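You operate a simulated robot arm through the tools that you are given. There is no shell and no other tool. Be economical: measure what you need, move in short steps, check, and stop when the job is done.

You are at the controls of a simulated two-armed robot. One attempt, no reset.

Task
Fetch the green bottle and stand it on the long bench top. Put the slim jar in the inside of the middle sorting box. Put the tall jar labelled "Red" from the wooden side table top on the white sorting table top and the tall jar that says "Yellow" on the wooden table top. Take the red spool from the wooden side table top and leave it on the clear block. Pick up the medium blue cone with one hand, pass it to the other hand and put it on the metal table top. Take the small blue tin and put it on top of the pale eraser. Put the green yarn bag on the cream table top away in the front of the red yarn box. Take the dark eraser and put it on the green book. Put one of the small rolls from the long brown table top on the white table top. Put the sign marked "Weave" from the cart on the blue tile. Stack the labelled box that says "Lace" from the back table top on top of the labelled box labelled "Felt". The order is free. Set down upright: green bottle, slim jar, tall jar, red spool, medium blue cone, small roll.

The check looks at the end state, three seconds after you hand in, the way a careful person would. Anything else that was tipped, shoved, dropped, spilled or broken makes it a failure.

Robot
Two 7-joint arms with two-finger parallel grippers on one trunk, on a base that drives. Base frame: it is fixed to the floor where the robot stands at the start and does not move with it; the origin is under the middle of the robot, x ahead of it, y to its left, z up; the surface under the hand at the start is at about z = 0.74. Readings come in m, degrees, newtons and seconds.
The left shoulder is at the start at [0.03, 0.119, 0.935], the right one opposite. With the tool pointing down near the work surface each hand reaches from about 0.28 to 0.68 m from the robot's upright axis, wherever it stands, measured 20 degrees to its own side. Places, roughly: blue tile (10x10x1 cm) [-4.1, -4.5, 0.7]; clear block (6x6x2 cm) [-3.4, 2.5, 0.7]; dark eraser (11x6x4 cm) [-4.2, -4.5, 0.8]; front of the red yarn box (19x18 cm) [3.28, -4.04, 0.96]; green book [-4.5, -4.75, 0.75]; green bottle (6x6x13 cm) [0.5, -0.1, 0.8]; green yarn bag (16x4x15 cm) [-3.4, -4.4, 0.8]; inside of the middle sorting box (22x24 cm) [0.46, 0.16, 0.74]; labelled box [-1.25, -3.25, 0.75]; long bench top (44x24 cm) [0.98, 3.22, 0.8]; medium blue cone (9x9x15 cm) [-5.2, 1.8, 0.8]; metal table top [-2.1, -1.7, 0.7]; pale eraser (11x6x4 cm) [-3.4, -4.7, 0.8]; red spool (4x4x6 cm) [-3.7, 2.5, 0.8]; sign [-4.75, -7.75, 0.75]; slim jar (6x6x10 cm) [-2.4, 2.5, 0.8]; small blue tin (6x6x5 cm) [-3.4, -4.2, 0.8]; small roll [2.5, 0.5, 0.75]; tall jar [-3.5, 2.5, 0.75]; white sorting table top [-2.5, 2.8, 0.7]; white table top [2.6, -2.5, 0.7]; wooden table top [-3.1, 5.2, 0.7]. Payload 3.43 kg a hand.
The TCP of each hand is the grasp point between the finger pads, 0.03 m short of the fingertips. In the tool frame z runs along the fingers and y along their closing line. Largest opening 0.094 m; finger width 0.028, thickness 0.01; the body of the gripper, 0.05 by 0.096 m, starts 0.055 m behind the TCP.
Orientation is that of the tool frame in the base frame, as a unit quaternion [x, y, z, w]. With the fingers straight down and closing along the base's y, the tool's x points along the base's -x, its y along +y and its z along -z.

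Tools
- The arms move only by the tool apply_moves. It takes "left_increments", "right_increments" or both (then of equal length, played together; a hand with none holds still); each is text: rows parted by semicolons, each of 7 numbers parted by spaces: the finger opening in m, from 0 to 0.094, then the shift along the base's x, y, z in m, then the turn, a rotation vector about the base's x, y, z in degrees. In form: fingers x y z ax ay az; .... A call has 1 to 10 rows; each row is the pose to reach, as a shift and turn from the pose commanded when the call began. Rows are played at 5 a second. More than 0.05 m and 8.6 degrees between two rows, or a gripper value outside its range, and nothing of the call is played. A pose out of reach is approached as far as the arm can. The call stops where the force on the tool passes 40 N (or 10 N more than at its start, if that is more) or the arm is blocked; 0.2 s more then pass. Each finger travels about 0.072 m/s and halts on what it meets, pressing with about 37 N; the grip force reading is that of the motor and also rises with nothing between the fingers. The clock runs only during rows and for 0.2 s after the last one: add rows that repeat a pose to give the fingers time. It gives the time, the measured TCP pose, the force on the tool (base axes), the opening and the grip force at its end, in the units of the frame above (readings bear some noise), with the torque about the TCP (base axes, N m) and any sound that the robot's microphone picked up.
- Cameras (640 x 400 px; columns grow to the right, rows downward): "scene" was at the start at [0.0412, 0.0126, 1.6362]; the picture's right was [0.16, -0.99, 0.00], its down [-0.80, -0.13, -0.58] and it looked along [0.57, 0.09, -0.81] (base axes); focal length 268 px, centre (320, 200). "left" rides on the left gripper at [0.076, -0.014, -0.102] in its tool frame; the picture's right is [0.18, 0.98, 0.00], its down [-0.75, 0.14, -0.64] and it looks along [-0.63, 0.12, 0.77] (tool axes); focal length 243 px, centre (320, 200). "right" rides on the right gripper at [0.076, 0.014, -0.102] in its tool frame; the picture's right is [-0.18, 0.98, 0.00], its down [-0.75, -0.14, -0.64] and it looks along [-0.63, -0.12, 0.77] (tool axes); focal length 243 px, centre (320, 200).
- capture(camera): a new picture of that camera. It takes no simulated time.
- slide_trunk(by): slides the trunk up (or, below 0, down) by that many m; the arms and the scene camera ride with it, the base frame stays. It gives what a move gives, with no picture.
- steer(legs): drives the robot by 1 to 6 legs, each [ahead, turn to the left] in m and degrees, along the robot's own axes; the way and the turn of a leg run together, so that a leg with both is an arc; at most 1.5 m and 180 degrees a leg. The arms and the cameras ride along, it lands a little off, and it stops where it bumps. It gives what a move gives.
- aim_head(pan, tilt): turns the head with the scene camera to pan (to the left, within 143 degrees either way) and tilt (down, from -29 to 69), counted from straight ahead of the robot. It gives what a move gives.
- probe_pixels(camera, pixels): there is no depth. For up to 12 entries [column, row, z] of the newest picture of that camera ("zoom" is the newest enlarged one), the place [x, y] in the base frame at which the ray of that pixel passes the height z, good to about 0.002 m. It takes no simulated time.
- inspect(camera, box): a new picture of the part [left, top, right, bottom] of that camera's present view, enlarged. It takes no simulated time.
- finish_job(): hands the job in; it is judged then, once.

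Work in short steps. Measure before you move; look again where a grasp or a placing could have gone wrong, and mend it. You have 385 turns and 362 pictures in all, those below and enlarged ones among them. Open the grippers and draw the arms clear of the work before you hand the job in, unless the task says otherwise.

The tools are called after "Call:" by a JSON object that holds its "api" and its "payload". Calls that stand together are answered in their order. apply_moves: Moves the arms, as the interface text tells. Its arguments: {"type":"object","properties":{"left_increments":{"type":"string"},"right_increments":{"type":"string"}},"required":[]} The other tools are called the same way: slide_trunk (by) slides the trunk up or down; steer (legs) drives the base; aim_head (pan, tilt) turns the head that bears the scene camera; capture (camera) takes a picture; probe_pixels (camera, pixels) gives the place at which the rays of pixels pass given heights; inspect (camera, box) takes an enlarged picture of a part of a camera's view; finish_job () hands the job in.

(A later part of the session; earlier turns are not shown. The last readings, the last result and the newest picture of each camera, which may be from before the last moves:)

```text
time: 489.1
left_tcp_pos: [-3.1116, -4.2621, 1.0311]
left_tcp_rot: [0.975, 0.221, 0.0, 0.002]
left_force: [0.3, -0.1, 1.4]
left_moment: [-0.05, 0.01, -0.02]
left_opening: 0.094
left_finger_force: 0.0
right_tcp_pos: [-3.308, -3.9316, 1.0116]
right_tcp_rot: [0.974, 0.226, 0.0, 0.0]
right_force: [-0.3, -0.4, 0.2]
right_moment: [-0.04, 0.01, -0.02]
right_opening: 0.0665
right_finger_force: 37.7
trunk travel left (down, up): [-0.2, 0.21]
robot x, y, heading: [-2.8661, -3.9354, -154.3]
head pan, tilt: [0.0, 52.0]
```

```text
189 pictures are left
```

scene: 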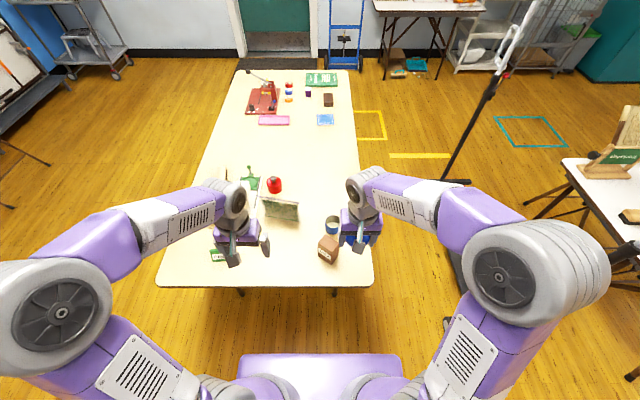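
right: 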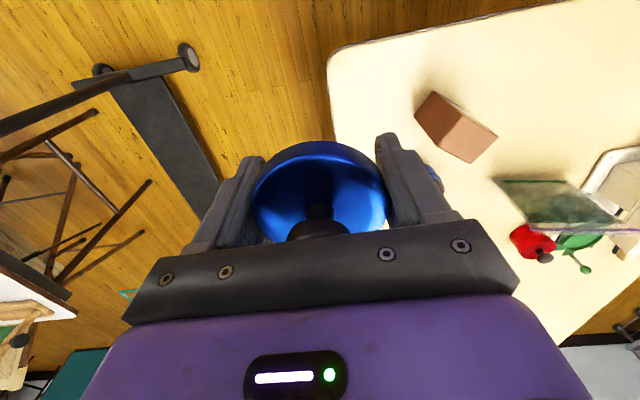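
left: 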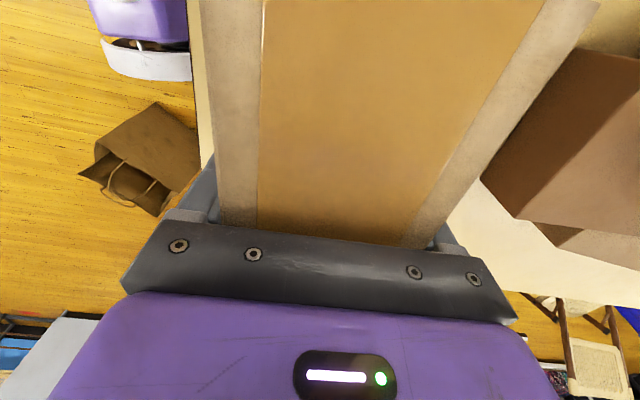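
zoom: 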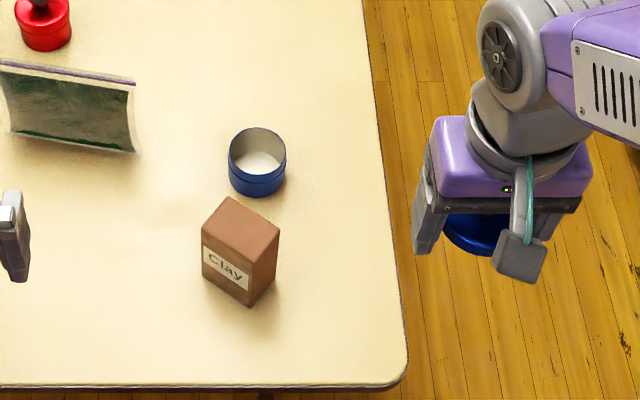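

I measure the base again and bring the left hand over it.

Call:
{"api": "probe_pixels", "payload": {"camera": "zoom", "pixels": [[257, 153, 0.77], [229, 156, 0.77], [286, 156, 0.77], [257, 196, 0.74], [257, 129, 0.77]]}}

Call:
{"api": "apply_moves", "payload": {"left_increments": "0.094 -0.04 0.013 0 0 0 0; 0.094 -0.08 0.026 0 0 0 0; 0.094 -0.12 0.039 0 0 0 0; 0.094 -0.16 0.052 0 0 0 0; 0.094 -0.2 0.065 0 0 0 0; 0.094 -0.24 0.078 0 0 0 0; 0.094 -0.28 0.091 0 0 0 0; 0.094 -0.322 0.106 0 0 0 0; 0.094 -0.322 0.106 -0.05 0 0 0; 0.094 -0.322 0.106 -0.1 0 0 0"}}

Call:
{"api": "capture", "payload": {"camera": "left"}}

```text
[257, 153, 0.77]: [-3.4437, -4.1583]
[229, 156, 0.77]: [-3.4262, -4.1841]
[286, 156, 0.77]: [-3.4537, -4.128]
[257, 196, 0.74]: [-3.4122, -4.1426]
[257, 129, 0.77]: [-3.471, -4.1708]
```

```text
time: 491.3
left_tcp_pos: [-3.4304, -4.152, 0.9291]
left_tcp_rot: [0.975, 0.221, 0.001, 0.002]
left_force: [-0.3, 0.2, -0.2]
left_moment: [-0.01, 0.0, -0.01]
left_opening: 0.0941
left_finger_force: 0.0
left hand out of reach, approached as far as the arm can: row 8
right_tcp_pos: [-3.3082, -3.9316, 1.0118]
right_tcp_rot: [0.974, 0.225, 0.001, -0.001]
right_force: [0.1, 0.1, -0.1]
right_moment: [0.0, -0.02, 0.0]
right_opening: 0.0662
right_finger_force: 36.8
trunk travel left (down, up): [-0.2, 0.21]
robot x, y, heading: [-2.8669, -3.9381, -153.9]
head pan, tilt: [0.0, 52.0]
```

```text
188 pictures are left
```

left: 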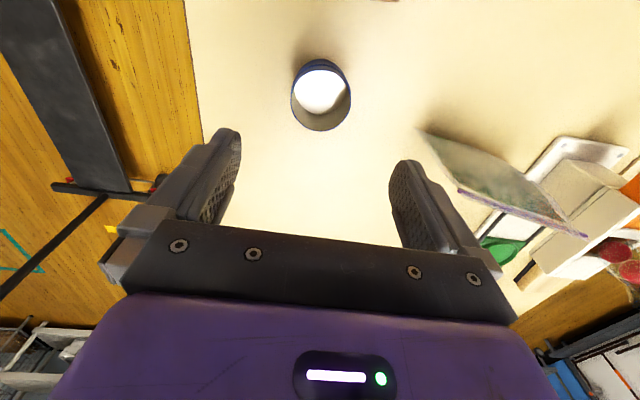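

Call:
{"api": "probe_pixels", "payload": {"camera": "left", "pixels": [[321, 96, 0.772], [291, 96, 0.772], [351, 96, 0.772], [321, 60, 0.772], [321, 131, 0.772]]}}

```text
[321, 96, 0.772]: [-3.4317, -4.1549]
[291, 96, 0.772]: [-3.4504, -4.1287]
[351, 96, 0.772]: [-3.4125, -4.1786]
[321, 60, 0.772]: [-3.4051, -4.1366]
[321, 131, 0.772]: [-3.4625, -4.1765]
```

Base centre (-3.433,-4.156). I lower the left hand to z≈0.773 and close gently on the base.

Call:
{"api": "apply_moves", "payload": {"left_increments": "0.09 0 0 -0.045 0 0 0; 0.09 0 0 -0.09 0 0 0; 0.09 0 0 -0.13 0 0 0; 0.09 0 0 -0.157 0 0 0; 0.09 0 0 -0.157 0 0 0; 0.065 0 0 -0.157 0 0 0; 0.05 0 0 -0.157 0 0 0; 0.05 0 0 -0.157 0 0 0"}}

Call:
{"api": "capture", "payload": {"camera": "left"}}

```text
time: 493.1
left_tcp_pos: [-3.4299, -4.1553, 0.7739]
left_tcp_rot: [0.976, 0.219, -0.001, 0.002]
left_force: [-0.2, 1.9, 4.7]
left_moment: [0.2, 0.03, 0.01]
left_opening: 0.059
left_finger_force: 36.3
left hand out of reach, approached as far as the arm can: row 4, 5, 6
right_tcp_pos: [-3.3085, -3.9323, 1.0105]
right_tcp_rot: [0.974, 0.225, 0.0, 0.0]
right_force: [0.1, -0.3, -0.4]
right_moment: [-0.02, 0.01, 0.01]
right_opening: 0.0662
right_finger_force: 36.9
trunk travel left (down, up): [-0.2, 0.21]
robot x, y, heading: [-2.8699, -3.9341, -154.0]
head pan, tilt: [0.0, 52.0]
```

```text
187 pictures are left
```

left: 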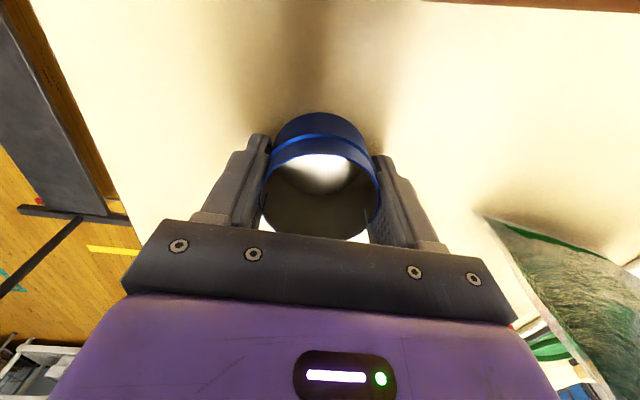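

The base is held (0.059). I lift it slowly and keep it level, then tuck it to the left.

Call:
{"api": "apply_moves", "payload": {"left_increments": "0.05 0 0 0.02 0 0 0; 0.05 0 0 0.045 0 0 0; 0.05 0 0 0.07 0 0 0; 0.05 0 0 0.1 0 0 0; 0.05 0.025 -0.015 0.125 0 0 0; 0.05 0.05 -0.03 0.15 0 0 0; 0.05 0.08 -0.045 0.175 0 0 0; 0.05 0.115 -0.055 0.2 0 0 0; 0.05 0.155 -0.065 0.22 0 0 0; 0.05 0.195 -0.075 0.24 0 0 0"}}

Call:
{"api": "inspect", "payload": {"camera": "left", "box": [200, 60, 440, 260]}}

```text
time: 495.3
left_tcp_pos: [-3.2365, -4.2333, 1.0115]
left_tcp_rot: [0.976, 0.219, 0.0, 0.003]
left_force: [-0.3, -0.2, 0.1]
left_moment: [0.0, -0.02, 0.0]
left_opening: 0.0588
left_finger_force: 36.3
right_tcp_pos: [-3.3075, -3.932, 1.0119]
right_tcp_rot: [0.974, 0.225, 0.0, -0.001]
right_force: [0.4, 0.3, -1.2]
right_moment: [-0.03, 0.01, -0.04]
right_opening: 0.0666
right_finger_force: 37.2
trunk travel left (down, up): [-0.2, 0.21]
robot x, y, heading: [-2.8659, -3.9361, -153.9]
head pan, tilt: [0.0, 52.0]
```

```text
2.00 times, centred on (320, 160) of left
```

zoom: 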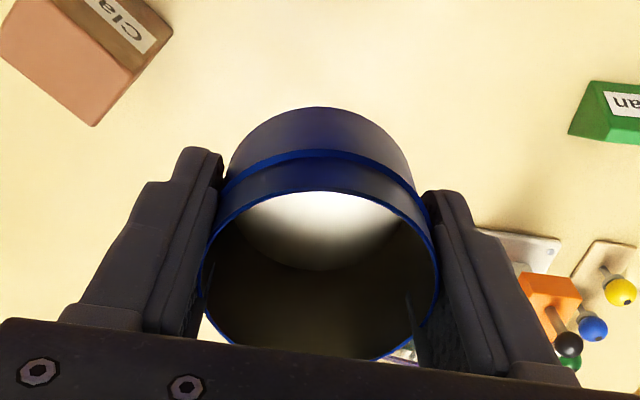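

The base is carried level. I back off and drive around the table's south-east corner to its south side.

Call:
{"api": "steer", "payload": {"legs": [[-0.5, 0], [0, 62.5], [1.15, 0], [0, -40.7], [0.85, 0], [0, -112]]}}

Call:
{"api": "aim_head", "payload": {"pan": 0, "tilt": 42}}

Call:
{"api": "capture", "payload": {"camera": "scene"}}

```text
time: 517.1
left_tcp_pos: [-3.2266, -5.1436, 1.0124]
left_tcp_rot: [0.848, -0.53, -0.001, 0.003]
left_force: [0.5, 0.2, -0.4]
left_moment: [0.04, -0.01, 0.0]
left_opening: 0.059
left_finger_force: 37.4
right_tcp_pos: [-2.9248, -5.0689, 1.012]
right_tcp_rot: [0.85, -0.526, 0.0, 0.0]
right_force: [-0.6, -0.5, -0.3]
right_moment: [0.0, 0.01, 0.01]
right_opening: 0.066
right_finger_force: 37.2
trunk travel left (down, up): [-0.2, 0.21]
robot x, y, heading: [-2.9243, -5.5132, 116.6]
head pan, tilt: [0.0, 52.0]
```

```text
time: 517.9
left_tcp_pos: [-3.2264, -5.144, 1.0111]
left_tcp_rot: [0.848, -0.53, -0.001, 0.003]
left_force: [-0.2, -0.2, -0.6]
left_moment: [0.01, -0.03, 0.01]
left_opening: 0.0589
left_finger_force: 36.9
right_tcp_pos: [-2.9253, -5.0707, 1.0105]
right_tcp_rot: [0.851, -0.526, -0.001, 0.0]
right_force: [0.2, 0.9, -0.2]
right_moment: [-0.02, 0.0, 0.02]
right_opening: 0.0663
right_finger_force: 37.3
trunk travel left (down, up): [-0.2, 0.21]
robot x, y, heading: [-2.9236, -5.5111, 116.6]
head pan, tilt: [0.0, 42.0]
```

```text
185 pictures are left
```

scene: 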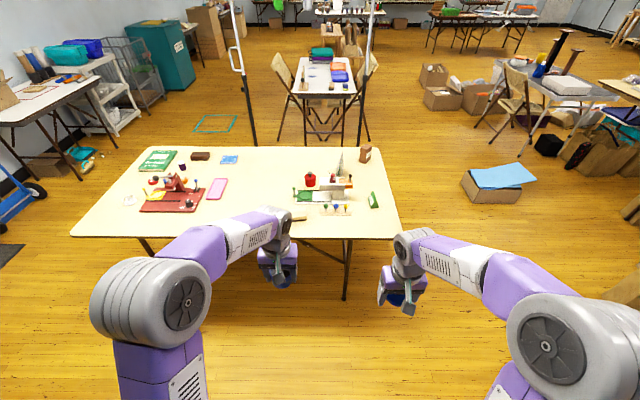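

The pale eraser shows at (300,217). I zoom and measure it.

Call:
{"api": "inspect", "payload": {"camera": "scene", "box": [250, 150, 410, 260]}}

Call:
{"api": "probe_pixels", "payload": {"camera": "scene", "pixels": [[300, 216, 0.775], [290, 238, 0.735], [395, 238, 0.735], [305, 219, 0.775], [294, 215, 0.775]]}}

```text
3.64 times, centred on (330, 205) of scene
```

zoom: 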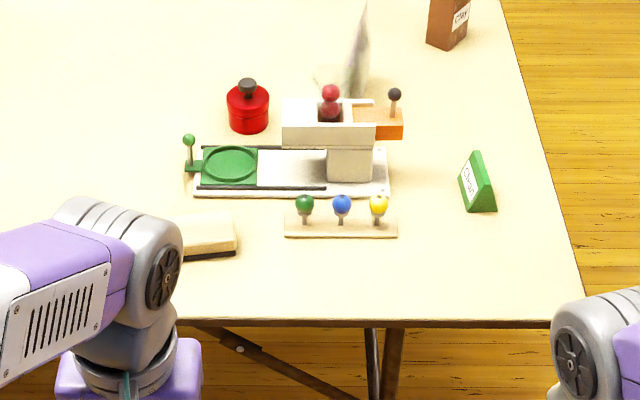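

```text
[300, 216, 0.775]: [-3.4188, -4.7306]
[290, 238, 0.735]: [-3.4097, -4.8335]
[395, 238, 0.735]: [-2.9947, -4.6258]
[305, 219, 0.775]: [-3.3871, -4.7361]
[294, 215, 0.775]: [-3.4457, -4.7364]
```

I move up with a small sidestep to the left so that the eraser is straight ahead.

Call:
{"api": "steer", "payload": {"legs": [[0, 14.6], [0.45, 0], [0, -15]]}}

Call:
{"api": "aim_head", "payload": {"pan": 0, "tilt": 58}}

Call:
{"api": "capture", "payload": {"camera": "scene"}}

Call:
{"api": "capture", "payload": {"camera": "left"}}

```text
time: 522.3
left_tcp_pos: [-3.5151, -4.8061, 1.0109]
left_tcp_rot: [0.846, -0.533, -0.001, 0.002]
left_force: [0.3, -0.2, -0.7]
left_moment: [0.01, 0.02, 0.04]
left_opening: 0.0591
left_finger_force: 36.8
right_tcp_pos: [-3.213, -4.7358, 1.011]
right_tcp_rot: [0.848, -0.53, 0.001, 0.0]
right_force: [-0.7, 0.3, -0.7]
right_moment: [-0.03, 0.02, -0.02]
right_opening: 0.0663
right_finger_force: 37.4
trunk travel left (down, up): [-0.2, 0.21]
robot x, y, heading: [-3.214, -5.1777, 115.8]
head pan, tilt: [0.0, 42.0]
```

```text
time: 523.1
left_tcp_pos: [-3.5139, -4.8065, 1.012]
left_tcp_rot: [0.846, -0.534, -0.001, 0.003]
left_force: [-0.3, -0.4, -0.6]
left_moment: [0.03, -0.03, 0.0]
left_opening: 0.0591
left_finger_force: 36.9
right_tcp_pos: [-3.2134, -4.735, 1.0112]
right_tcp_rot: [0.849, -0.529, 0.0, 0.0]
right_force: [-0.4, -0.8, -0.3]
right_moment: [0.0, 0.01, 0.0]
right_opening: 0.0663
right_finger_force: 37.0
trunk travel left (down, up): [-0.2, 0.21]
robot x, y, heading: [-3.2138, -5.1756, 115.9]
head pan, tilt: [0.0, 58.0]
```

```text
183 pictures are left
```

scene: 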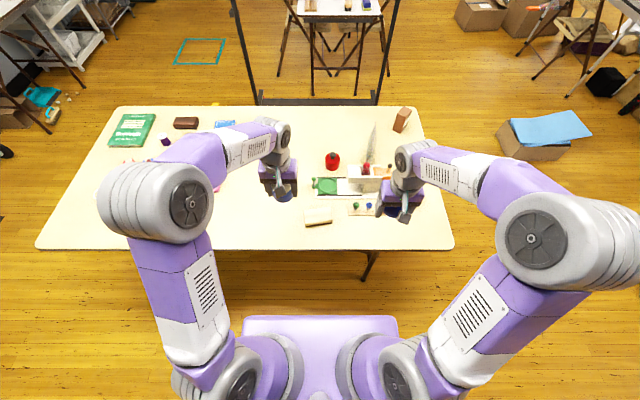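

```text
182 pictures are left
```

left: 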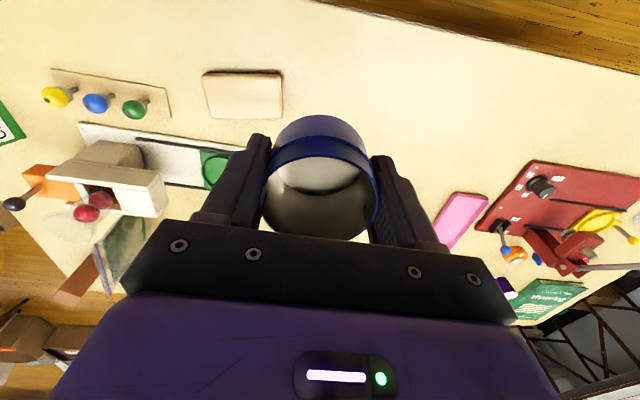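

Call:
{"api": "inspect", "payload": {"camera": "scene", "box": [280, 180, 360, 240]}}

Call:
{"api": "probe_pixels", "payload": {"camera": "left", "pixels": [[203, 75, 0.777], [280, 72, 0.777], [282, 112, 0.777], [208, 116, 0.777], [243, 94, 0.777]]}}

```text
6.67 times, centred on (320, 210) of scene
```

zoom: 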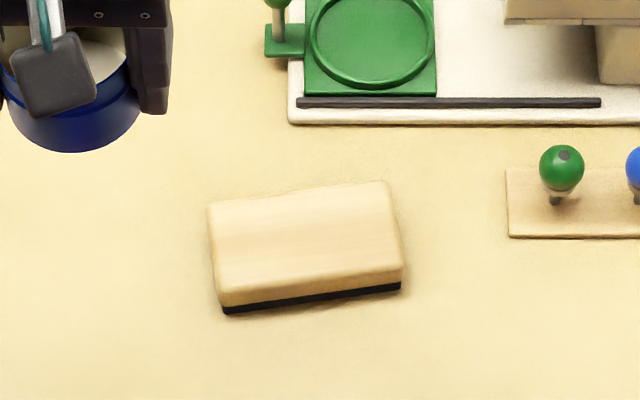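

```text
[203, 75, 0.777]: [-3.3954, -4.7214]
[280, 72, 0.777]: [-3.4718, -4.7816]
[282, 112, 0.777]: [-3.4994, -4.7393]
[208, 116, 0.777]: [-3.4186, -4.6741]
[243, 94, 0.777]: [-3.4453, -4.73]
```

Call:
{"api": "probe_pixels", "payload": {"camera": "zoom", "pixels": [[209, 205, 0.777], [388, 183, 0.777], [402, 265, 0.777], [220, 292, 0.777], [305, 237, 0.777], [222, 310, 0.742], [401, 287, 0.742]]}}

```text
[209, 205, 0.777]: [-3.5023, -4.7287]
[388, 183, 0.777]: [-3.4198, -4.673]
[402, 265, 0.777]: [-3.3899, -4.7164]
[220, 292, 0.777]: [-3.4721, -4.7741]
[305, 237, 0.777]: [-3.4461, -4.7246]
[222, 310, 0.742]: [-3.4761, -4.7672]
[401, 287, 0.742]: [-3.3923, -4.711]
```

Eraser centre (-3.446,-4.726), top z≈0.78. I bring the base above it to z≈0.85 and check.

Call:
{"api": "apply_moves", "payload": {"left_increments": "0.05 0.025 0.028 0 0 0 0; 0.05 0.05 0.056 0 0 0 0; 0.05 0.069 0.078 -0.02 0 0 0; 0.05 0.069 0.078 -0.06 0 0 0; 0.05 0.069 0.078 -0.1 0 0 0; 0.05 0.069 0.078 -0.14 0 0 0; 0.05 0.069 0.078 -0.165 0 0 0; 0.05 0.069 0.078 -0.165 0 0 0"}}

Call:
{"api": "capture", "payload": {"camera": "left"}}

Call:
{"api": "inspect", "payload": {"camera": "scene", "box": [280, 170, 360, 240]}}

```text
time: 524.9
left_tcp_pos: [-3.4448, -4.7265, 0.8488]
left_tcp_rot: [0.846, -0.533, -0.001, 0.002]
left_force: [-0.4, 0.1, -1.1]
left_moment: [0.01, -0.02, 0.0]
left_opening: 0.0589
left_finger_force: 37.0
right_tcp_pos: [-3.2149, -4.7357, 1.0116]
right_tcp_rot: [0.848, -0.529, 0.0, -0.001]
right_force: [-0.1, 0.5, 0.0]
right_moment: [0.0, -0.03, -0.02]
right_opening: 0.0662
right_finger_force: 36.4
trunk travel left (down, up): [-0.2, 0.21]
robot x, y, heading: [-3.2146, -5.1764, 116.1]
head pan, tilt: [0.0, 58.0]
```

```text
180 pictures are left
```

left: 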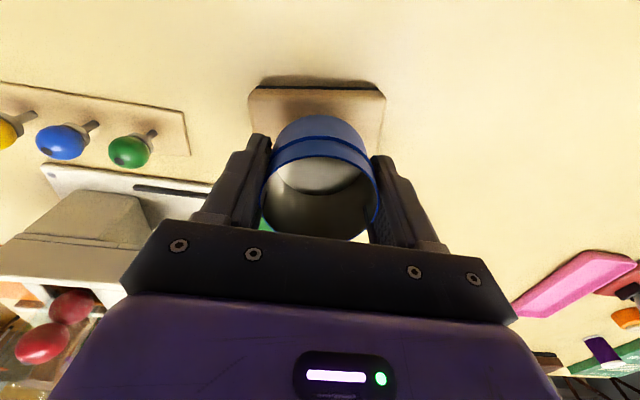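

```text
5.71 times, centred on (320, 205) of scene
```

zoom: 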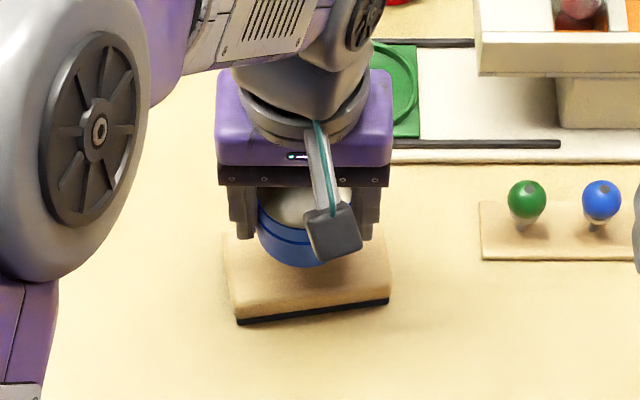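

Call:
{"api": "probe_pixels", "payload": {"camera": "left", "pixels": [[318, 88, 0.777], [318, 92, 0.777], [320, 116, 0.815], [249, 92, 0.777], [386, 96, 0.777]]}}

Call:
{"api": "probe_pixels", "payload": {"camera": "zoom", "pixels": [[290, 266, 0.815], [258, 225, 0.84], [235, 306, 0.777], [388, 287, 0.777], [225, 235, 0.777]]}}

```text
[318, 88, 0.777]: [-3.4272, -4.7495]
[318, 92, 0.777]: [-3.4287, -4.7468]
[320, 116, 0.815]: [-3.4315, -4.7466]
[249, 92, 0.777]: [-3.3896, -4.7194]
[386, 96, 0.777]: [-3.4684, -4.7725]
```

```text
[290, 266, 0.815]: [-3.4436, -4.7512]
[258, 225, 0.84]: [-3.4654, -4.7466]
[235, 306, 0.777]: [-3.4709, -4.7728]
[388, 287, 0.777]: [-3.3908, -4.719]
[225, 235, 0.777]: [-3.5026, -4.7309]
```

Base is within 4 mm of the eraser's centre; I shift back 3 mm and lower to contact.

Call:
{"api": "apply_moves", "payload": {"left_increments": "0.05 0.001 -0.003 -0.015 0 0 0; 0.05 0.001 -0.003 -0.024 0 0 0; 0.05 0.001 -0.003 -0.028 0 0 0; 0.05 0.001 -0.003 -0.032 0 0 0; 0.05 0.001 -0.003 -0.035 0 0 0; 0.05 0.001 -0.003 -0.038 0 0 0; 0.05 0.001 -0.003 -0.038 0 0 0"}}

Call:
{"api": "inspect", "payload": {"camera": "scene", "box": [280, 170, 360, 240]}}

```text
time: 526.5
left_tcp_pos: [-3.4438, -4.7318, 0.8092]
left_tcp_rot: [0.845, -0.534, -0.001, 0.002]
left_force: [0.5, 0.0, -0.2]
left_moment: [-0.01, 0.01, 0.01]
left_opening: 0.0588
left_finger_force: 36.4
right_tcp_pos: [-3.2139, -4.7354, 1.0109]
right_tcp_rot: [0.849, -0.529, 0.0, 0.0]
right_force: [-1.0, -0.1, -1.0]
right_moment: [0.01, 0.01, -0.02]
right_opening: 0.0662
right_finger_force: 37.2
trunk travel left (down, up): [-0.2, 0.21]
robot x, y, heading: [-3.2172, -5.1795, 116.0]
head pan, tilt: [0.0, 58.0]
```

```text
5.71 times, centred on (320, 205) of scene
```

zoom: 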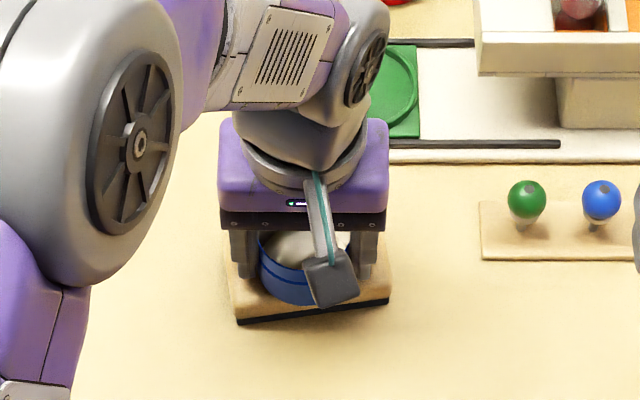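

Call:
{"api": "apply_moves", "payload": {"left_increments": "0.05 0 0 -0.002 0 0 0; 0.05 0 0 -0.004 0 0 0; 0.05 0 0 -0.006 0 0 0; 0.05 0 0 -0.008 0 0 0; 0.05 0 0 -0.008 0 0 0"}}

Call:
{"api": "capture", "payload": {"camera": "left"}}

```text
time: 527.8
left_tcp_pos: [-3.4444, -4.7283, 0.8059]
left_tcp_rot: [0.846, -0.534, -0.004, -0.002]
left_force: [0.5, -5.4, 17.5]
left_moment: [-0.23, -0.13, 0.0]
left_opening: 0.0588
left_finger_force: 37.2
right_tcp_pos: [-3.2139, -4.7359, 1.0117]
right_tcp_rot: [0.849, -0.528, 0.0, 0.0]
right_force: [-0.3, 0.0, -0.2]
right_moment: [0.02, -0.01, -0.02]
right_opening: 0.066
right_finger_force: 36.8
trunk travel left (down, up): [-0.2, 0.21]
robot x, y, heading: [-3.2169, -5.1795, 115.8]
head pan, tilt: [0.0, 58.0]
stopped in row 5 (left hand): the force on the tool passed its limit at 41 N (the readings are from after the stop); the commanded pose is now the measured one
```

```text
177 pictures are left
```

left: 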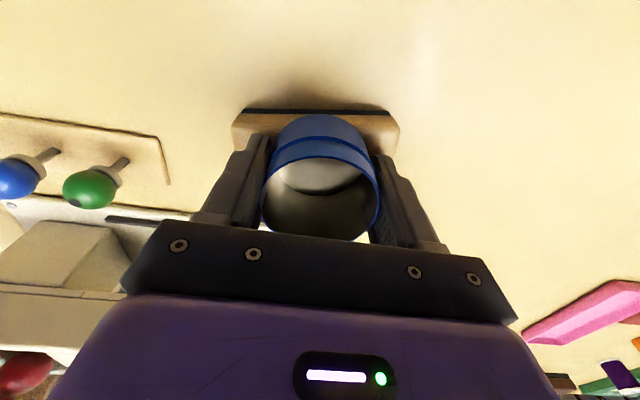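

The base is on the eraser. I open gently and lift straight up, moving left aside.

Call:
{"api": "apply_moves", "payload": {"left_increments": "0.05 0 0 0.002 0 0 0; 0.065 0 0 0.002 0 0 0; 0.08 0 0 0.002 0 0 0; 0.08 0 0 0.002 0 0 0; 0.08 0 0 0.03 0 0 0; 0.08 0 0 0.075 0 0 0; 0.08 0 0 0.12 0 0 0; 0.08 0 0 0.165 0 0 0; 0.08 -0.025 -0.03 0.19 0 0 0; 0.08 -0.06 -0.06 0.2 0 0 0"}}

Call:
{"api": "apply_moves", "payload": {"left_increments": "0.08 -0.04 -0.02 0.02 0 0 0; 0.08 -0.08 -0.04 0.03 0 0 0; 0.08 -0.12 -0.055 0.03 0 0 0; 0.08 -0.12 -0.055 0.03 0 0 0"}}

Call:
{"api": "inspect", "payload": {"camera": "scene", "box": [280, 170, 360, 240]}}

```text
time: 530.0
left_tcp_pos: [-3.5046, -4.7915, 1.0019]
left_tcp_rot: [0.845, -0.534, -0.003, -0.001]
left_force: [-0.2, -0.1, -0.2]
left_moment: [0.01, -0.01, 0.0]
left_opening: 0.0801
left_finger_force: 0.2
right_tcp_pos: [-3.2146, -4.7352, 1.0123]
right_tcp_rot: [0.849, -0.529, 0.001, -0.001]
right_force: [0.2, 0.1, -0.1]
right_moment: [0.03, -0.01, 0.0]
right_opening: 0.0659
right_finger_force: 37.3
trunk travel left (down, up): [-0.2, 0.21]
robot x, y, heading: [-3.2165, -5.179, 116.3]
head pan, tilt: [0.0, 58.0]
```

```text
time: 531.0
left_tcp_pos: [-3.6249, -4.8431, 1.0297]
left_tcp_rot: [0.846, -0.533, -0.004, 0.0]
left_force: [0.2, 0.4, 0.3]
left_moment: [0.0, 0.0, 0.0]
left_opening: 0.0799
left_finger_force: 0.0
right_tcp_pos: [-3.2137, -4.7348, 1.0108]
right_tcp_rot: [0.848, -0.529, -0.001, 0.0]
right_force: [-0.9, 0.0, -0.4]
right_moment: [-0.03, 0.0, 0.0]
right_opening: 0.0663
right_finger_force: 36.7
trunk travel left (down, up): [-0.2, 0.21]
robot x, y, heading: [-3.216, -5.1768, 116.3]
head pan, tilt: [0.0, 58.0]
```

```text
5.71 times, centred on (320, 205) of scene
```

zoom: 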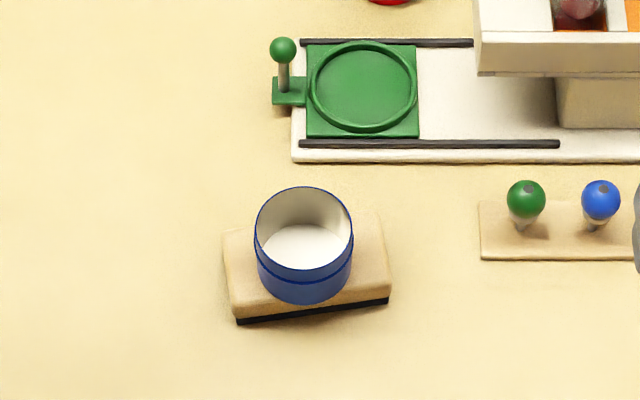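

The base stands on the eraser. I measure its rim to align the lid.

Call:
{"api": "probe_pixels", "payload": {"camera": "zoom", "pixels": [[254, 228, 0.808], [353, 228, 0.808], [303, 187, 0.808], [303, 270, 0.808], [303, 228, 0.808]]}}

Call:
{"api": "apply_moves", "payload": {"right_increments": "0.045 -0.045 0.002 0 0 0 0; 0.045 -0.09 0.004 0 0 0 0; 0.045 -0.135 0.006 0 0 0 0; 0.045 -0.18 0.008 0 0 0 0; 0.045 -0.225 0.009 0 0 0 0; 0.045 -0.2315 0.0095 -0.04 0 0 0; 0.045 -0.2315 0.0095 -0.075 0 0 0; 0.045 -0.2315 0.0095 -0.075 0 0 0"}}

Call:
{"api": "capture", "payload": {"camera": "right"}}

```text
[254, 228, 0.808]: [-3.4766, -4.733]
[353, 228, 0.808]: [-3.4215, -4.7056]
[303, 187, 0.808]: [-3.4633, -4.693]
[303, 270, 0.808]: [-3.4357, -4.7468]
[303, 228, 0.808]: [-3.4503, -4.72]
```

```text
time: 532.8
left_tcp_pos: [-3.6255, -4.8431, 1.0296]
left_tcp_rot: [0.845, -0.534, -0.004, 0.0]
left_force: [0.2, 0.9, -0.3]
left_moment: [-0.01, 0.01, 0.04]
left_opening: 0.0799
left_finger_force: 0.1
right_tcp_pos: [-3.4459, -4.7265, 0.9377]
right_tcp_rot: [0.849, -0.529, -0.001, 0.0]
right_force: [0.2, -0.1, -0.8]
right_moment: [0.01, 0.0, -0.02]
right_opening: 0.0662
right_finger_force: 37.0
trunk travel left (down, up): [-0.2, 0.21]
robot x, y, heading: [-3.2144, -5.1752, 116.1]
head pan, tilt: [0.0, 58.0]
```

```text
175 pictures are left
```

right: 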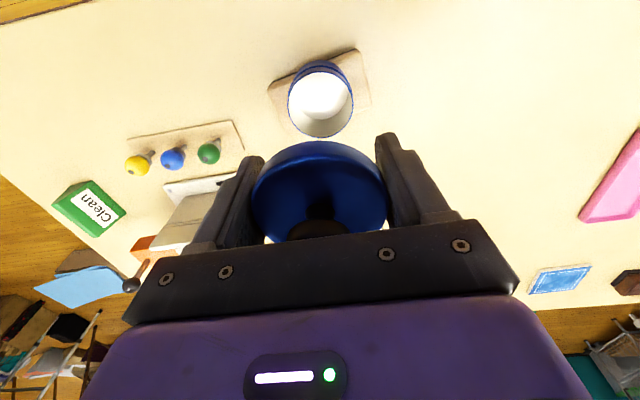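

Call:
{"api": "probe_pixels", "payload": {"camera": "right", "pixels": [[321, 99, 0.808], [288, 99, 0.808], [354, 99, 0.808], [321, 62, 0.808], [321, 137, 0.808], [320, 142, 0.93]]}}

```text
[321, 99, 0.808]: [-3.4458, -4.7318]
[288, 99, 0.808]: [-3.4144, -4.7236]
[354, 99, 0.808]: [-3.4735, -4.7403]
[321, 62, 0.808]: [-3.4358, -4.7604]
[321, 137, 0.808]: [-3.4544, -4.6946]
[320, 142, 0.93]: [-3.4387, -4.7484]
```

All estimates agree with the hand position. I lower to just above the rim and check.

Call:
{"api": "apply_moves", "payload": {"right_increments": "0.045 0 0 -0.04 0 0 0; 0.045 0 0 -0.08 0 0 0; 0.045 0 0 -0.1 0 0 0; 0.045 0 0 -0.1 0 0 0"}}

Call:
{"api": "capture", "payload": {"camera": "right"}}

Call:
{"api": "inspect", "payload": {"camera": "scene", "box": [280, 160, 370, 240]}}

```text
time: 533.8
left_tcp_pos: [-3.6256, -4.8433, 1.0298]
left_tcp_rot: [0.845, -0.534, -0.004, 0.0]
left_force: [-0.2, 1.0, 0.2]
left_moment: [-0.02, 0.01, -0.03]
left_opening: 0.08
left_finger_force: 0.1
right_tcp_pos: [-3.4459, -4.7261, 0.8365]
right_tcp_rot: [0.848, -0.529, 0.0, 0.0]
right_force: [-0.5, -0.1, -0.3]
right_moment: [0.02, 0.02, -0.01]
right_opening: 0.0662
right_finger_force: 36.5
trunk travel left (down, up): [-0.2, 0.21]
robot x, y, heading: [-3.2166, -5.1747, 116.0]
head pan, tilt: [0.0, 58.0]
```

```text
174 pictures are left
```

right: 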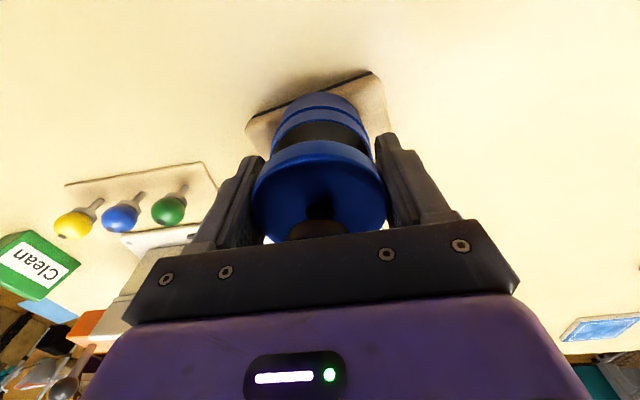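

```text
5.00 times, centred on (325, 200) of scene
```

zoom: 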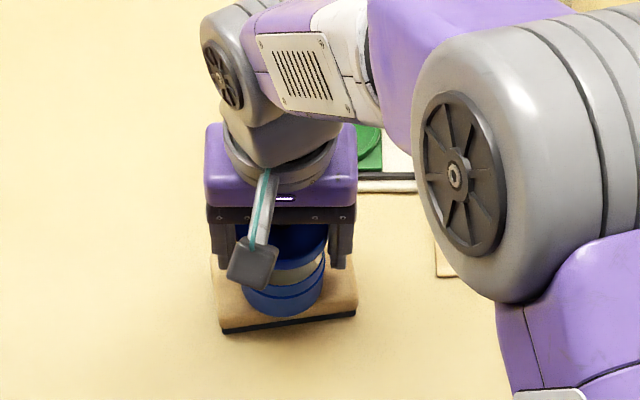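

Centred. I lower the lid onto the base and press.

Call:
{"api": "apply_moves", "payload": {"right_increments": "0.045 0 0 -0.012 0 0 0; 0.045 0 0 -0.02 0 0 0; 0.045 0 0 -0.025 0 0 0; 0.045 0 0 -0.029 0 0 0; 0.045 0 0 -0.032 0 0 0; 0.045 0 0 -0.034 0 0 0; 0.045 0 0 -0.036 0 0 0; 0.045 0 0 -0.036 0 0 0"}}

Call:
{"api": "inspect", "payload": {"camera": "right", "box": [220, 60, 420, 250]}}

```text
time: 535.6
left_tcp_pos: [-3.6249, -4.8433, 1.0309]
left_tcp_rot: [0.846, -0.533, -0.005, -0.002]
left_force: [0.1, 0.1, -0.3]
left_moment: [-0.03, 0.04, -0.02]
left_opening: 0.08
left_finger_force: 0.0
right_tcp_pos: [-3.4451, -4.7268, 0.802]
right_tcp_rot: [0.848, -0.529, -0.001, -0.001]
right_force: [1.5, -2.1, 15.2]
right_moment: [0.3, -0.07, -0.06]
right_opening: 0.0661
right_finger_force: 36.8
trunk travel left (down, up): [-0.2, 0.21]
robot x, y, heading: [-3.216, -5.1751, 115.9]
head pan, tilt: [0.0, 58.0]
heard: snap
```

```text
2.11 times, centred on (320, 155) of right
```

zoom: 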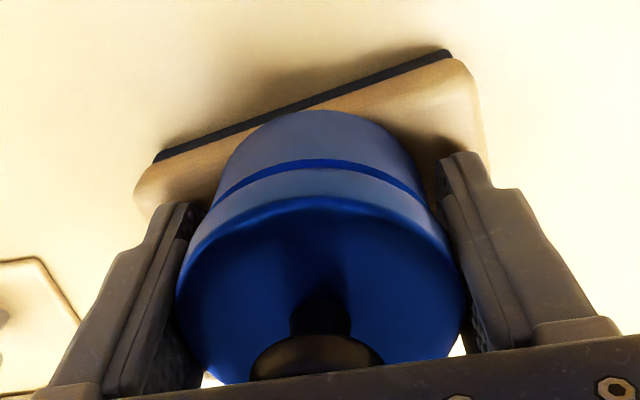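

The lid snapped on. I release and lift carefully.

Call:
{"api": "apply_moves", "payload": {"right_increments": "0.055 0 0 0.001 0 0 0; 0.075 0 0 0.001 0 0 0; 0.085 0 0 0.001 0 0 0; 0.085 0 0 0.001 0 0 0; 0.085 0 0 0.03 0 0 0; 0.085 0 0 0.075 0 0 0; 0.085 0 0 0.12 0 0 0; 0.085 0 0 0.165 0 0 0; 0.085 0.035 -0.005 0.19 0 0 0; 0.085 0.08 -0.01 0.2 0 0 0"}}

Call:
{"api": "inspect", "payload": {"camera": "scene", "box": [280, 170, 360, 240]}}

Call:
{"api": "capture", "payload": {"camera": "right"}}

```text
time: 537.8
left_tcp_pos: [-3.6242, -4.843, 1.0304]
left_tcp_rot: [0.846, -0.534, -0.004, -0.001]
left_force: [0.5, 0.4, -0.5]
left_moment: [0.01, 0.01, 0.0]
left_opening: 0.08
left_finger_force: 0.0
right_tcp_pos: [-3.3648, -4.7396, 1.0037]
right_tcp_rot: [0.849, -0.529, 0.0, 0.0]
right_force: [0.0, -0.8, 0.1]
right_moment: [-0.01, 0.0, 0.02]
right_opening: 0.0852
right_finger_force: 0.1
trunk travel left (down, up): [-0.2, 0.21]
robot x, y, heading: [-3.2127, -5.1796, 116.4]
head pan, tilt: [0.0, 58.0]
```

```text
5.71 times, centred on (320, 205) of scene
```

zoom: 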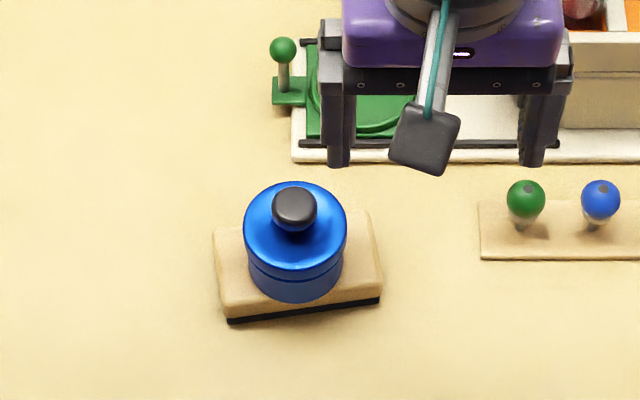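

```text
170 pictures are left
```

right: 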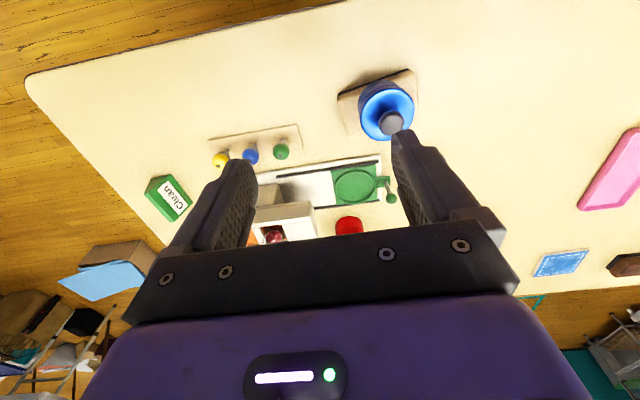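

The tin with its lid is on the pale eraser. Next the sign: I tuck the hands, back off and turn toward the cart in the south-west.

Call:
{"api": "apply_moves", "payload": {"right_increments": "0.09 0.045 -0.01 0.01 0 0 0; 0.09 0.085 -0.03 0.02 0 0 0; 0.09 0.085 -0.03 0.02 0 0 0"}}

Call:
{"api": "steer", "payload": {"legs": [[-0.5, 0], [0, 125]]}}

Call:
{"api": "aim_head", "payload": {"pan": 0, "tilt": 30}}

Call:
{"api": "capture", "payload": {"camera": "scene"}}

```text
time: 538.6
left_tcp_pos: [-3.6249, -4.8425, 1.0286]
left_tcp_rot: [0.845, -0.534, -0.004, 0.0]
left_force: [0.5, -0.4, -0.4]
left_moment: [-0.03, 0.02, -0.01]
left_opening: 0.0799
left_finger_force: 0.1
right_tcp_pos: [-3.2795, -4.7643, 1.0218]
right_tcp_rot: [0.849, -0.529, 0.0, -0.001]
right_force: [0.2, -0.2, 0.0]
right_moment: [-0.01, 0.01, 0.0]
right_opening: 0.0899
right_finger_force: 0.1
trunk travel left (down, up): [-0.2, 0.21]
robot x, y, heading: [-3.2149, -5.177, 115.9]
head pan, tilt: [0.0, 58.0]
```

```text
time: 546.7
left_tcp_pos: [-3.0239, -6.1608, 1.029]
left_tcp_rot: [0.862, 0.506, -0.002, 0.002]
left_force: [-0.1, 0.3, -0.2]
left_moment: [-0.01, -0.01, 0.01]
left_opening: 0.0799
left_finger_force: 0.0
right_tcp_pos: [-3.2876, -5.9245, 1.0226]
right_tcp_rot: [0.859, 0.512, 0.0, 0.0]
right_force: [0.1, -0.4, 0.7]
right_moment: [-0.02, -0.02, 0.01]
right_opening: 0.0899
right_finger_force: 0.1
trunk travel left (down, up): [-0.2, 0.21]
robot x, y, heading: [-2.9878, -5.6339, -118.7]
head pan, tilt: [0.0, 58.0]
```

```text
time: 547.7
left_tcp_pos: [-3.0239, -6.1614, 1.0302]
left_tcp_rot: [0.862, 0.507, -0.002, 0.002]
left_force: [-0.4, -0.5, -0.2]
left_moment: [0.02, 0.0, -0.01]
left_opening: 0.0799
left_finger_force: 0.1
right_tcp_pos: [-3.2885, -5.9256, 1.0229]
right_tcp_rot: [0.86, 0.511, 0.0, -0.001]
right_force: [-0.2, -0.7, -0.4]
right_moment: [-0.01, -0.01, 0.0]
right_opening: 0.0901
right_finger_force: 0.1
trunk travel left (down, up): [-0.2, 0.21]
robot x, y, heading: [-2.9891, -5.6321, -118.9]
head pan, tilt: [0.0, 30.0]
```

```text
169 pictures are left
```

scene: 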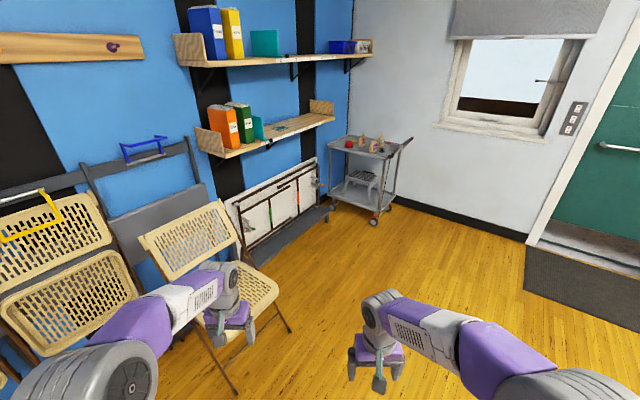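

The cart is at (370,165). I zoom to read the signs and measure.

Call:
{"api": "inspect", "payload": {"camera": "scene", "box": [315, 120, 425, 230]}}

Call:
{"api": "probe_pixels", "payload": {"camera": "scene", "pixels": [[330, 143, 0.75], [398, 151, 0.75], [370, 152, 0.75], [374, 222, 0.0], [328, 213, 0.0], [390, 208, 0.0], [290, 330, 0.0], [238, 392, 0.0], [320, 205, 0.0], [528, 240, 0.0]]}}

```text
3.64 times, centred on (370, 175) of scene
```

zoom: 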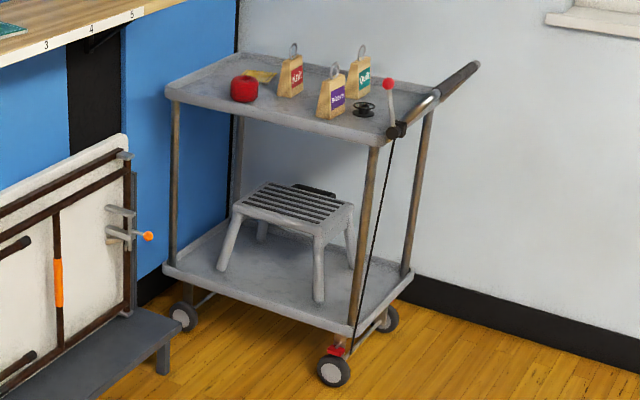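

```text
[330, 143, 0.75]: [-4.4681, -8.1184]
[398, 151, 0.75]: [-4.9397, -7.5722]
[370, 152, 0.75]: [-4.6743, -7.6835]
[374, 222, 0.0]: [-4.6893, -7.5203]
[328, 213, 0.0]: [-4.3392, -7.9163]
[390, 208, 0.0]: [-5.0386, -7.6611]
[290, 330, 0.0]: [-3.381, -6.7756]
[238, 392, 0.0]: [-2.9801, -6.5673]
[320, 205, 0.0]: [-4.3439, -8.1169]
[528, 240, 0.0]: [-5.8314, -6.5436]
```

The "Weave" sign (purple) is the middle one on the cart at about (-4.7,-7.75). I drive round the chair to in front of the cart.

Call:
{"api": "steer", "payload": {"legs": [[0, -24.7], [1.13, 0], [0, 38.7], [0.95, 0], [0, -43.6]]}}

Call:
{"api": "aim_head", "payload": {"pan": 0, "tilt": 45}}

Call:
{"api": "capture", "payload": {"camera": "scene"}}

```text
time: 559.9
left_tcp_pos: [-4.0616, -7.5812, 1.0283]
left_tcp_rot: [0.812, 0.584, 0.005, -0.012]
left_force: [-5.7, 5.4, 1.7]
left_moment: [-0.52, -0.51, 0.0]
left_opening: 0.0796
left_finger_force: 0.1
right_tcp_pos: [-4.3584, -7.4078, 1.0225]
right_tcp_rot: [0.809, 0.588, 0.0, -0.001]
right_force: [-0.4, 0.0, 0.1]
right_moment: [0.03, 0.0, 0.01]
right_opening: 0.0898
right_finger_force: 0.0
trunk travel left (down, up): [-0.2, 0.21]
robot x, y, heading: [-4.1169, -7.0706, -108.2]
head pan, tilt: [0.0, 30.0]
stopped in leg 4: the force on the tool passed its limit at 106 N (the readings are from after the stop); the commanded pose is now the measured one
```

```text
time: 560.7
left_tcp_pos: [-4.0612, -7.582, 1.0275]
left_tcp_rot: [0.811, 0.585, 0.007, -0.01]
left_force: [-8.2, 8.9, 1.7]
left_moment: [-0.89, -0.73, 0.03]
left_opening: 0.0802
left_finger_force: 0.1
right_tcp_pos: [-4.3592, -7.4068, 1.0227]
right_tcp_rot: [0.809, 0.587, -0.001, -0.001]
right_force: [0.3, 0.1, -0.7]
right_moment: [0.03, 0.0, -0.01]
right_opening: 0.09
right_finger_force: 0.1
trunk travel left (down, up): [-0.2, 0.21]
robot x, y, heading: [-4.1201, -7.0663, -108.2]
head pan, tilt: [0.0, 45.0]
```

```text
167 pictures are left
```

scene: 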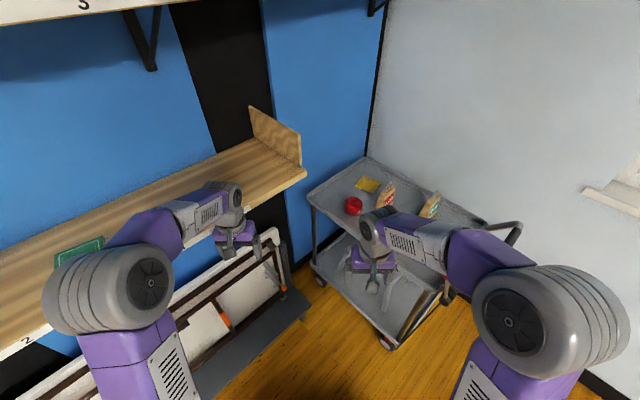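

The left hand touched the wall shelf's edge. I back off at once and look at the shelf.

Call:
{"api": "steer", "payload": {"legs": [[-0.25, 0]]}}

Call:
{"api": "aim_head", "payload": {"pan": 15, "tilt": 25}}

Call:
{"api": "capture", "payload": {"camera": "scene"}}

```text
time: 562.5
left_tcp_pos: [-3.9807, -7.3462, 1.0283]
left_tcp_rot: [0.81, 0.586, 0.006, -0.01]
left_force: [0.2, -0.3, -0.6]
left_moment: [-0.03, 0.0, -0.02]
left_opening: 0.0799
left_finger_force: 0.1
right_tcp_pos: [-4.281, -7.1721, 1.0225]
right_tcp_rot: [0.809, 0.588, 0.0, -0.001]
right_force: [-0.5, 0.3, 0.2]
right_moment: [-0.01, 0.03, 0.04]
right_opening: 0.0904
right_finger_force: 0.0
trunk travel left (down, up): [-0.2, 0.21]
robot x, y, heading: [-4.0401, -6.8293, -108.1]
head pan, tilt: [0.0, 45.0]
```

```text
time: 563.3
left_tcp_pos: [-3.9814, -7.3471, 1.028]
left_tcp_rot: [0.811, 0.585, 0.007, -0.01]
left_force: [1.2, -0.2, -0.5]
left_moment: [-0.01, 0.03, -0.01]
left_opening: 0.08
left_finger_force: 0.0
right_tcp_pos: [-4.2816, -7.1727, 1.0209]
right_tcp_rot: [0.81, 0.587, 0.0, 0.0]
right_force: [0.7, -0.7, -0.6]
right_moment: [0.01, -0.02, 0.0]
right_opening: 0.0901
right_finger_force: 0.1
trunk travel left (down, up): [-0.2, 0.21]
robot x, y, heading: [-4.0428, -6.8306, -107.9]
head pan, tilt: [15.0, 25.0]
```

```text
166 pictures are left
```

scene: 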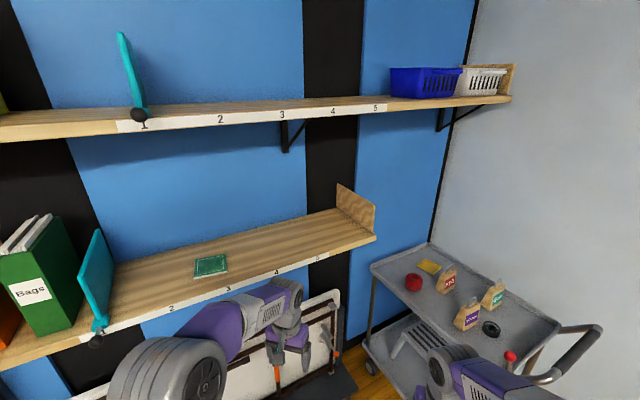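

The shelf's contents look untouched. I measure the shelf's edge and the cart.

Call:
{"api": "probe_pixels", "payload": {"camera": "scene", "pixels": [[375, 238, 1.15], [375, 238, 1.2], [230, 300, 1.15], [371, 268, 0.75], [535, 385, 0.75], [560, 325, 0.75], [430, 245, 0.75], [467, 325, 0.75], [440, 288, 0.75], [490, 305, 0.75], [340, 388, 0.0]]}}

Call:
{"api": "inspect", "payload": {"camera": "scene", "box": [360, 230, 620, 400]}}

```text
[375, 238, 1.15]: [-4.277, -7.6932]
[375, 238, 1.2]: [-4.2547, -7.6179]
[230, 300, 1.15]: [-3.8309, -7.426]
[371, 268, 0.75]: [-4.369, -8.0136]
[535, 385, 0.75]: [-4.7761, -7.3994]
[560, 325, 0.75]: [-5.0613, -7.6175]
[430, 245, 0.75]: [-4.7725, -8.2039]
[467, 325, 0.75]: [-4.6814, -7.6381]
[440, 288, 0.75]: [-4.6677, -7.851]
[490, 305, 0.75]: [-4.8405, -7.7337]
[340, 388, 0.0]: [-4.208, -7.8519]
```

```text
2.35 times, centred on (490, 315) of scene
```

zoom: 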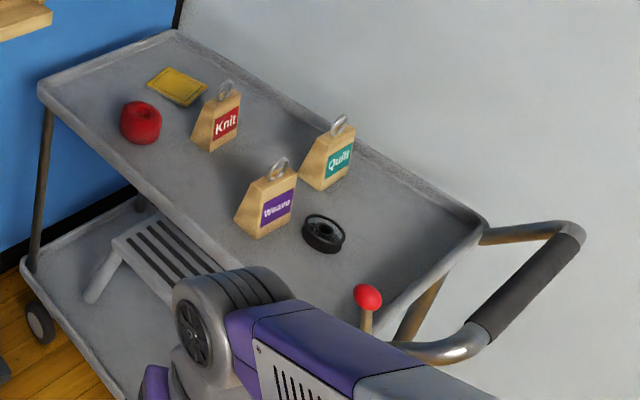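

The shelf (z≈1.15) is beside the cart, so I pull the left hand well back, and approach the cart from the north with heading about -95°, using the right hand.

Call:
{"api": "apply_moves", "payload": {"left_increments": "0.08 0 0.045 0 -1.4 0 0; 0.08 0 0.09 0 -1.4 0 0; 0.08 0.002 0.135 0 -1.4 0 0; 0.08 0.004 0.177 0 -1.4 0 0; 0.08 0.004 0.177 0 -1.4 0 0"}}

Call:
{"api": "steer", "payload": {"legs": [[0, 70.5], [-0.378, 0], [0, -57.5], [0.3, 0]]}}

Call:
{"api": "aim_head", "payload": {"pan": 0, "tilt": 45}}

Call:
{"api": "capture", "payload": {"camera": "scene"}}

```text
time: 564.5
left_tcp_pos: [-3.9768, -7.1717, 1.0312]
left_tcp_rot: [0.81, 0.586, 0.001, 0.0]
left_force: [-0.1, -0.6, 0.3]
left_moment: [-0.02, 0.02, -0.01]
left_opening: 0.0799
left_finger_force: 0.0
right_tcp_pos: [-4.2816, -7.1742, 1.0215]
right_tcp_rot: [0.809, 0.588, 0.0, -0.001]
right_force: [0.5, 0.8, 0.0]
right_moment: [-0.01, 0.0, 0.02]
right_opening: 0.0899
right_finger_force: 0.1
trunk travel left (down, up): [-0.2, 0.21]
robot x, y, heading: [-4.037, -6.8325, -107.9]
head pan, tilt: [15.0, 25.0]
```

```text
time: 574.2
left_tcp_pos: [-4.2206, -7.2225, 1.0332]
left_tcp_rot: [0.734, 0.679, 0.001, -0.001]
left_force: [0.8, -1.0, -0.6]
left_moment: [0.01, 0.0, 0.0]
left_opening: 0.0798
left_finger_force: 0.0
right_tcp_pos: [-4.517, -7.2963, 1.0215]
right_tcp_rot: [0.731, 0.682, 0.0, 0.0]
right_force: [-0.9, -0.7, -0.2]
right_moment: [-0.03, 0.03, 0.0]
right_opening: 0.0902
right_finger_force: 0.0
trunk travel left (down, up): [-0.2, 0.21]
robot x, y, heading: [-4.3647, -6.9045, -94.3]
head pan, tilt: [15.0, 25.0]
```

```text
time: 575.0
left_tcp_pos: [-4.2205, -7.2209, 1.0323]
left_tcp_rot: [0.734, 0.68, 0.0, 0.001]
left_force: [-1.1, 0.3, -0.1]
left_moment: [0.02, 0.0, -0.02]
left_opening: 0.0799
left_finger_force: 0.0
right_tcp_pos: [-4.5164, -7.2946, 1.022]
right_tcp_rot: [0.732, 0.682, -0.001, 0.0]
right_force: [0.2, 0.7, 0.7]
right_moment: [0.0, 0.02, 0.03]
right_opening: 0.09
right_finger_force: 0.0
trunk travel left (down, up): [-0.2, 0.21]
robot x, y, heading: [-4.3643, -6.9083, -93.9]
head pan, tilt: [0.0, 45.0]
```

```text
164 pictures are left
```

scene: 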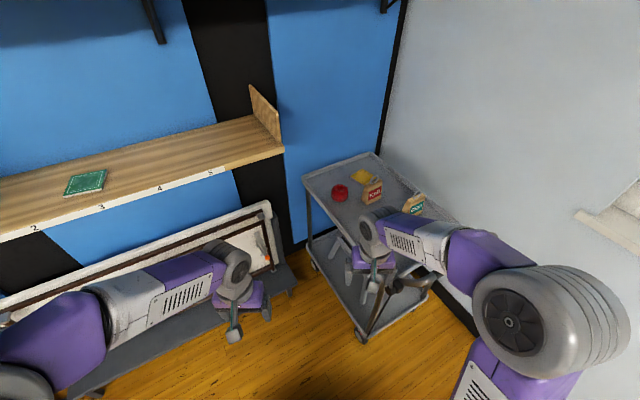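

Call:
{"api": "probe_pixels", "payload": {"camera": "scene", "pixels": [[362, 338, 0.0], [315, 268, 0.0], [427, 292, 0.2], [368, 330, 0.2], [284, 148, 1.15], [295, 292, 0.0]]}}

Call:
{"api": "capture", "payload": {"camera": "right"}}

```text
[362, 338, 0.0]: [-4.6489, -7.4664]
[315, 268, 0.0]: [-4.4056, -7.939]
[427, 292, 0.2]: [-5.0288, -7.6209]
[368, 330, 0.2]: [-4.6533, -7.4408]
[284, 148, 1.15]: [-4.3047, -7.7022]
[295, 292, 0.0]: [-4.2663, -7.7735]
```

```text
163 pictures are left
```

right: 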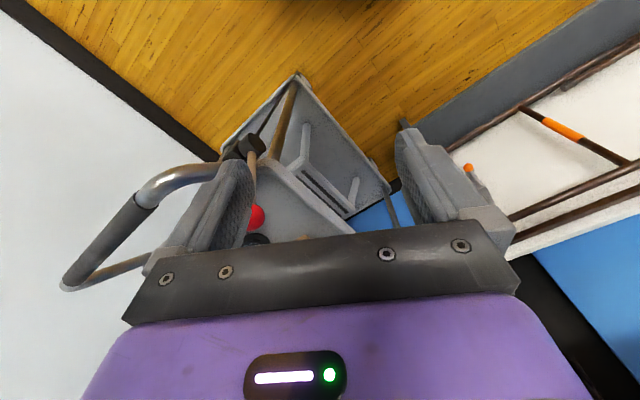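

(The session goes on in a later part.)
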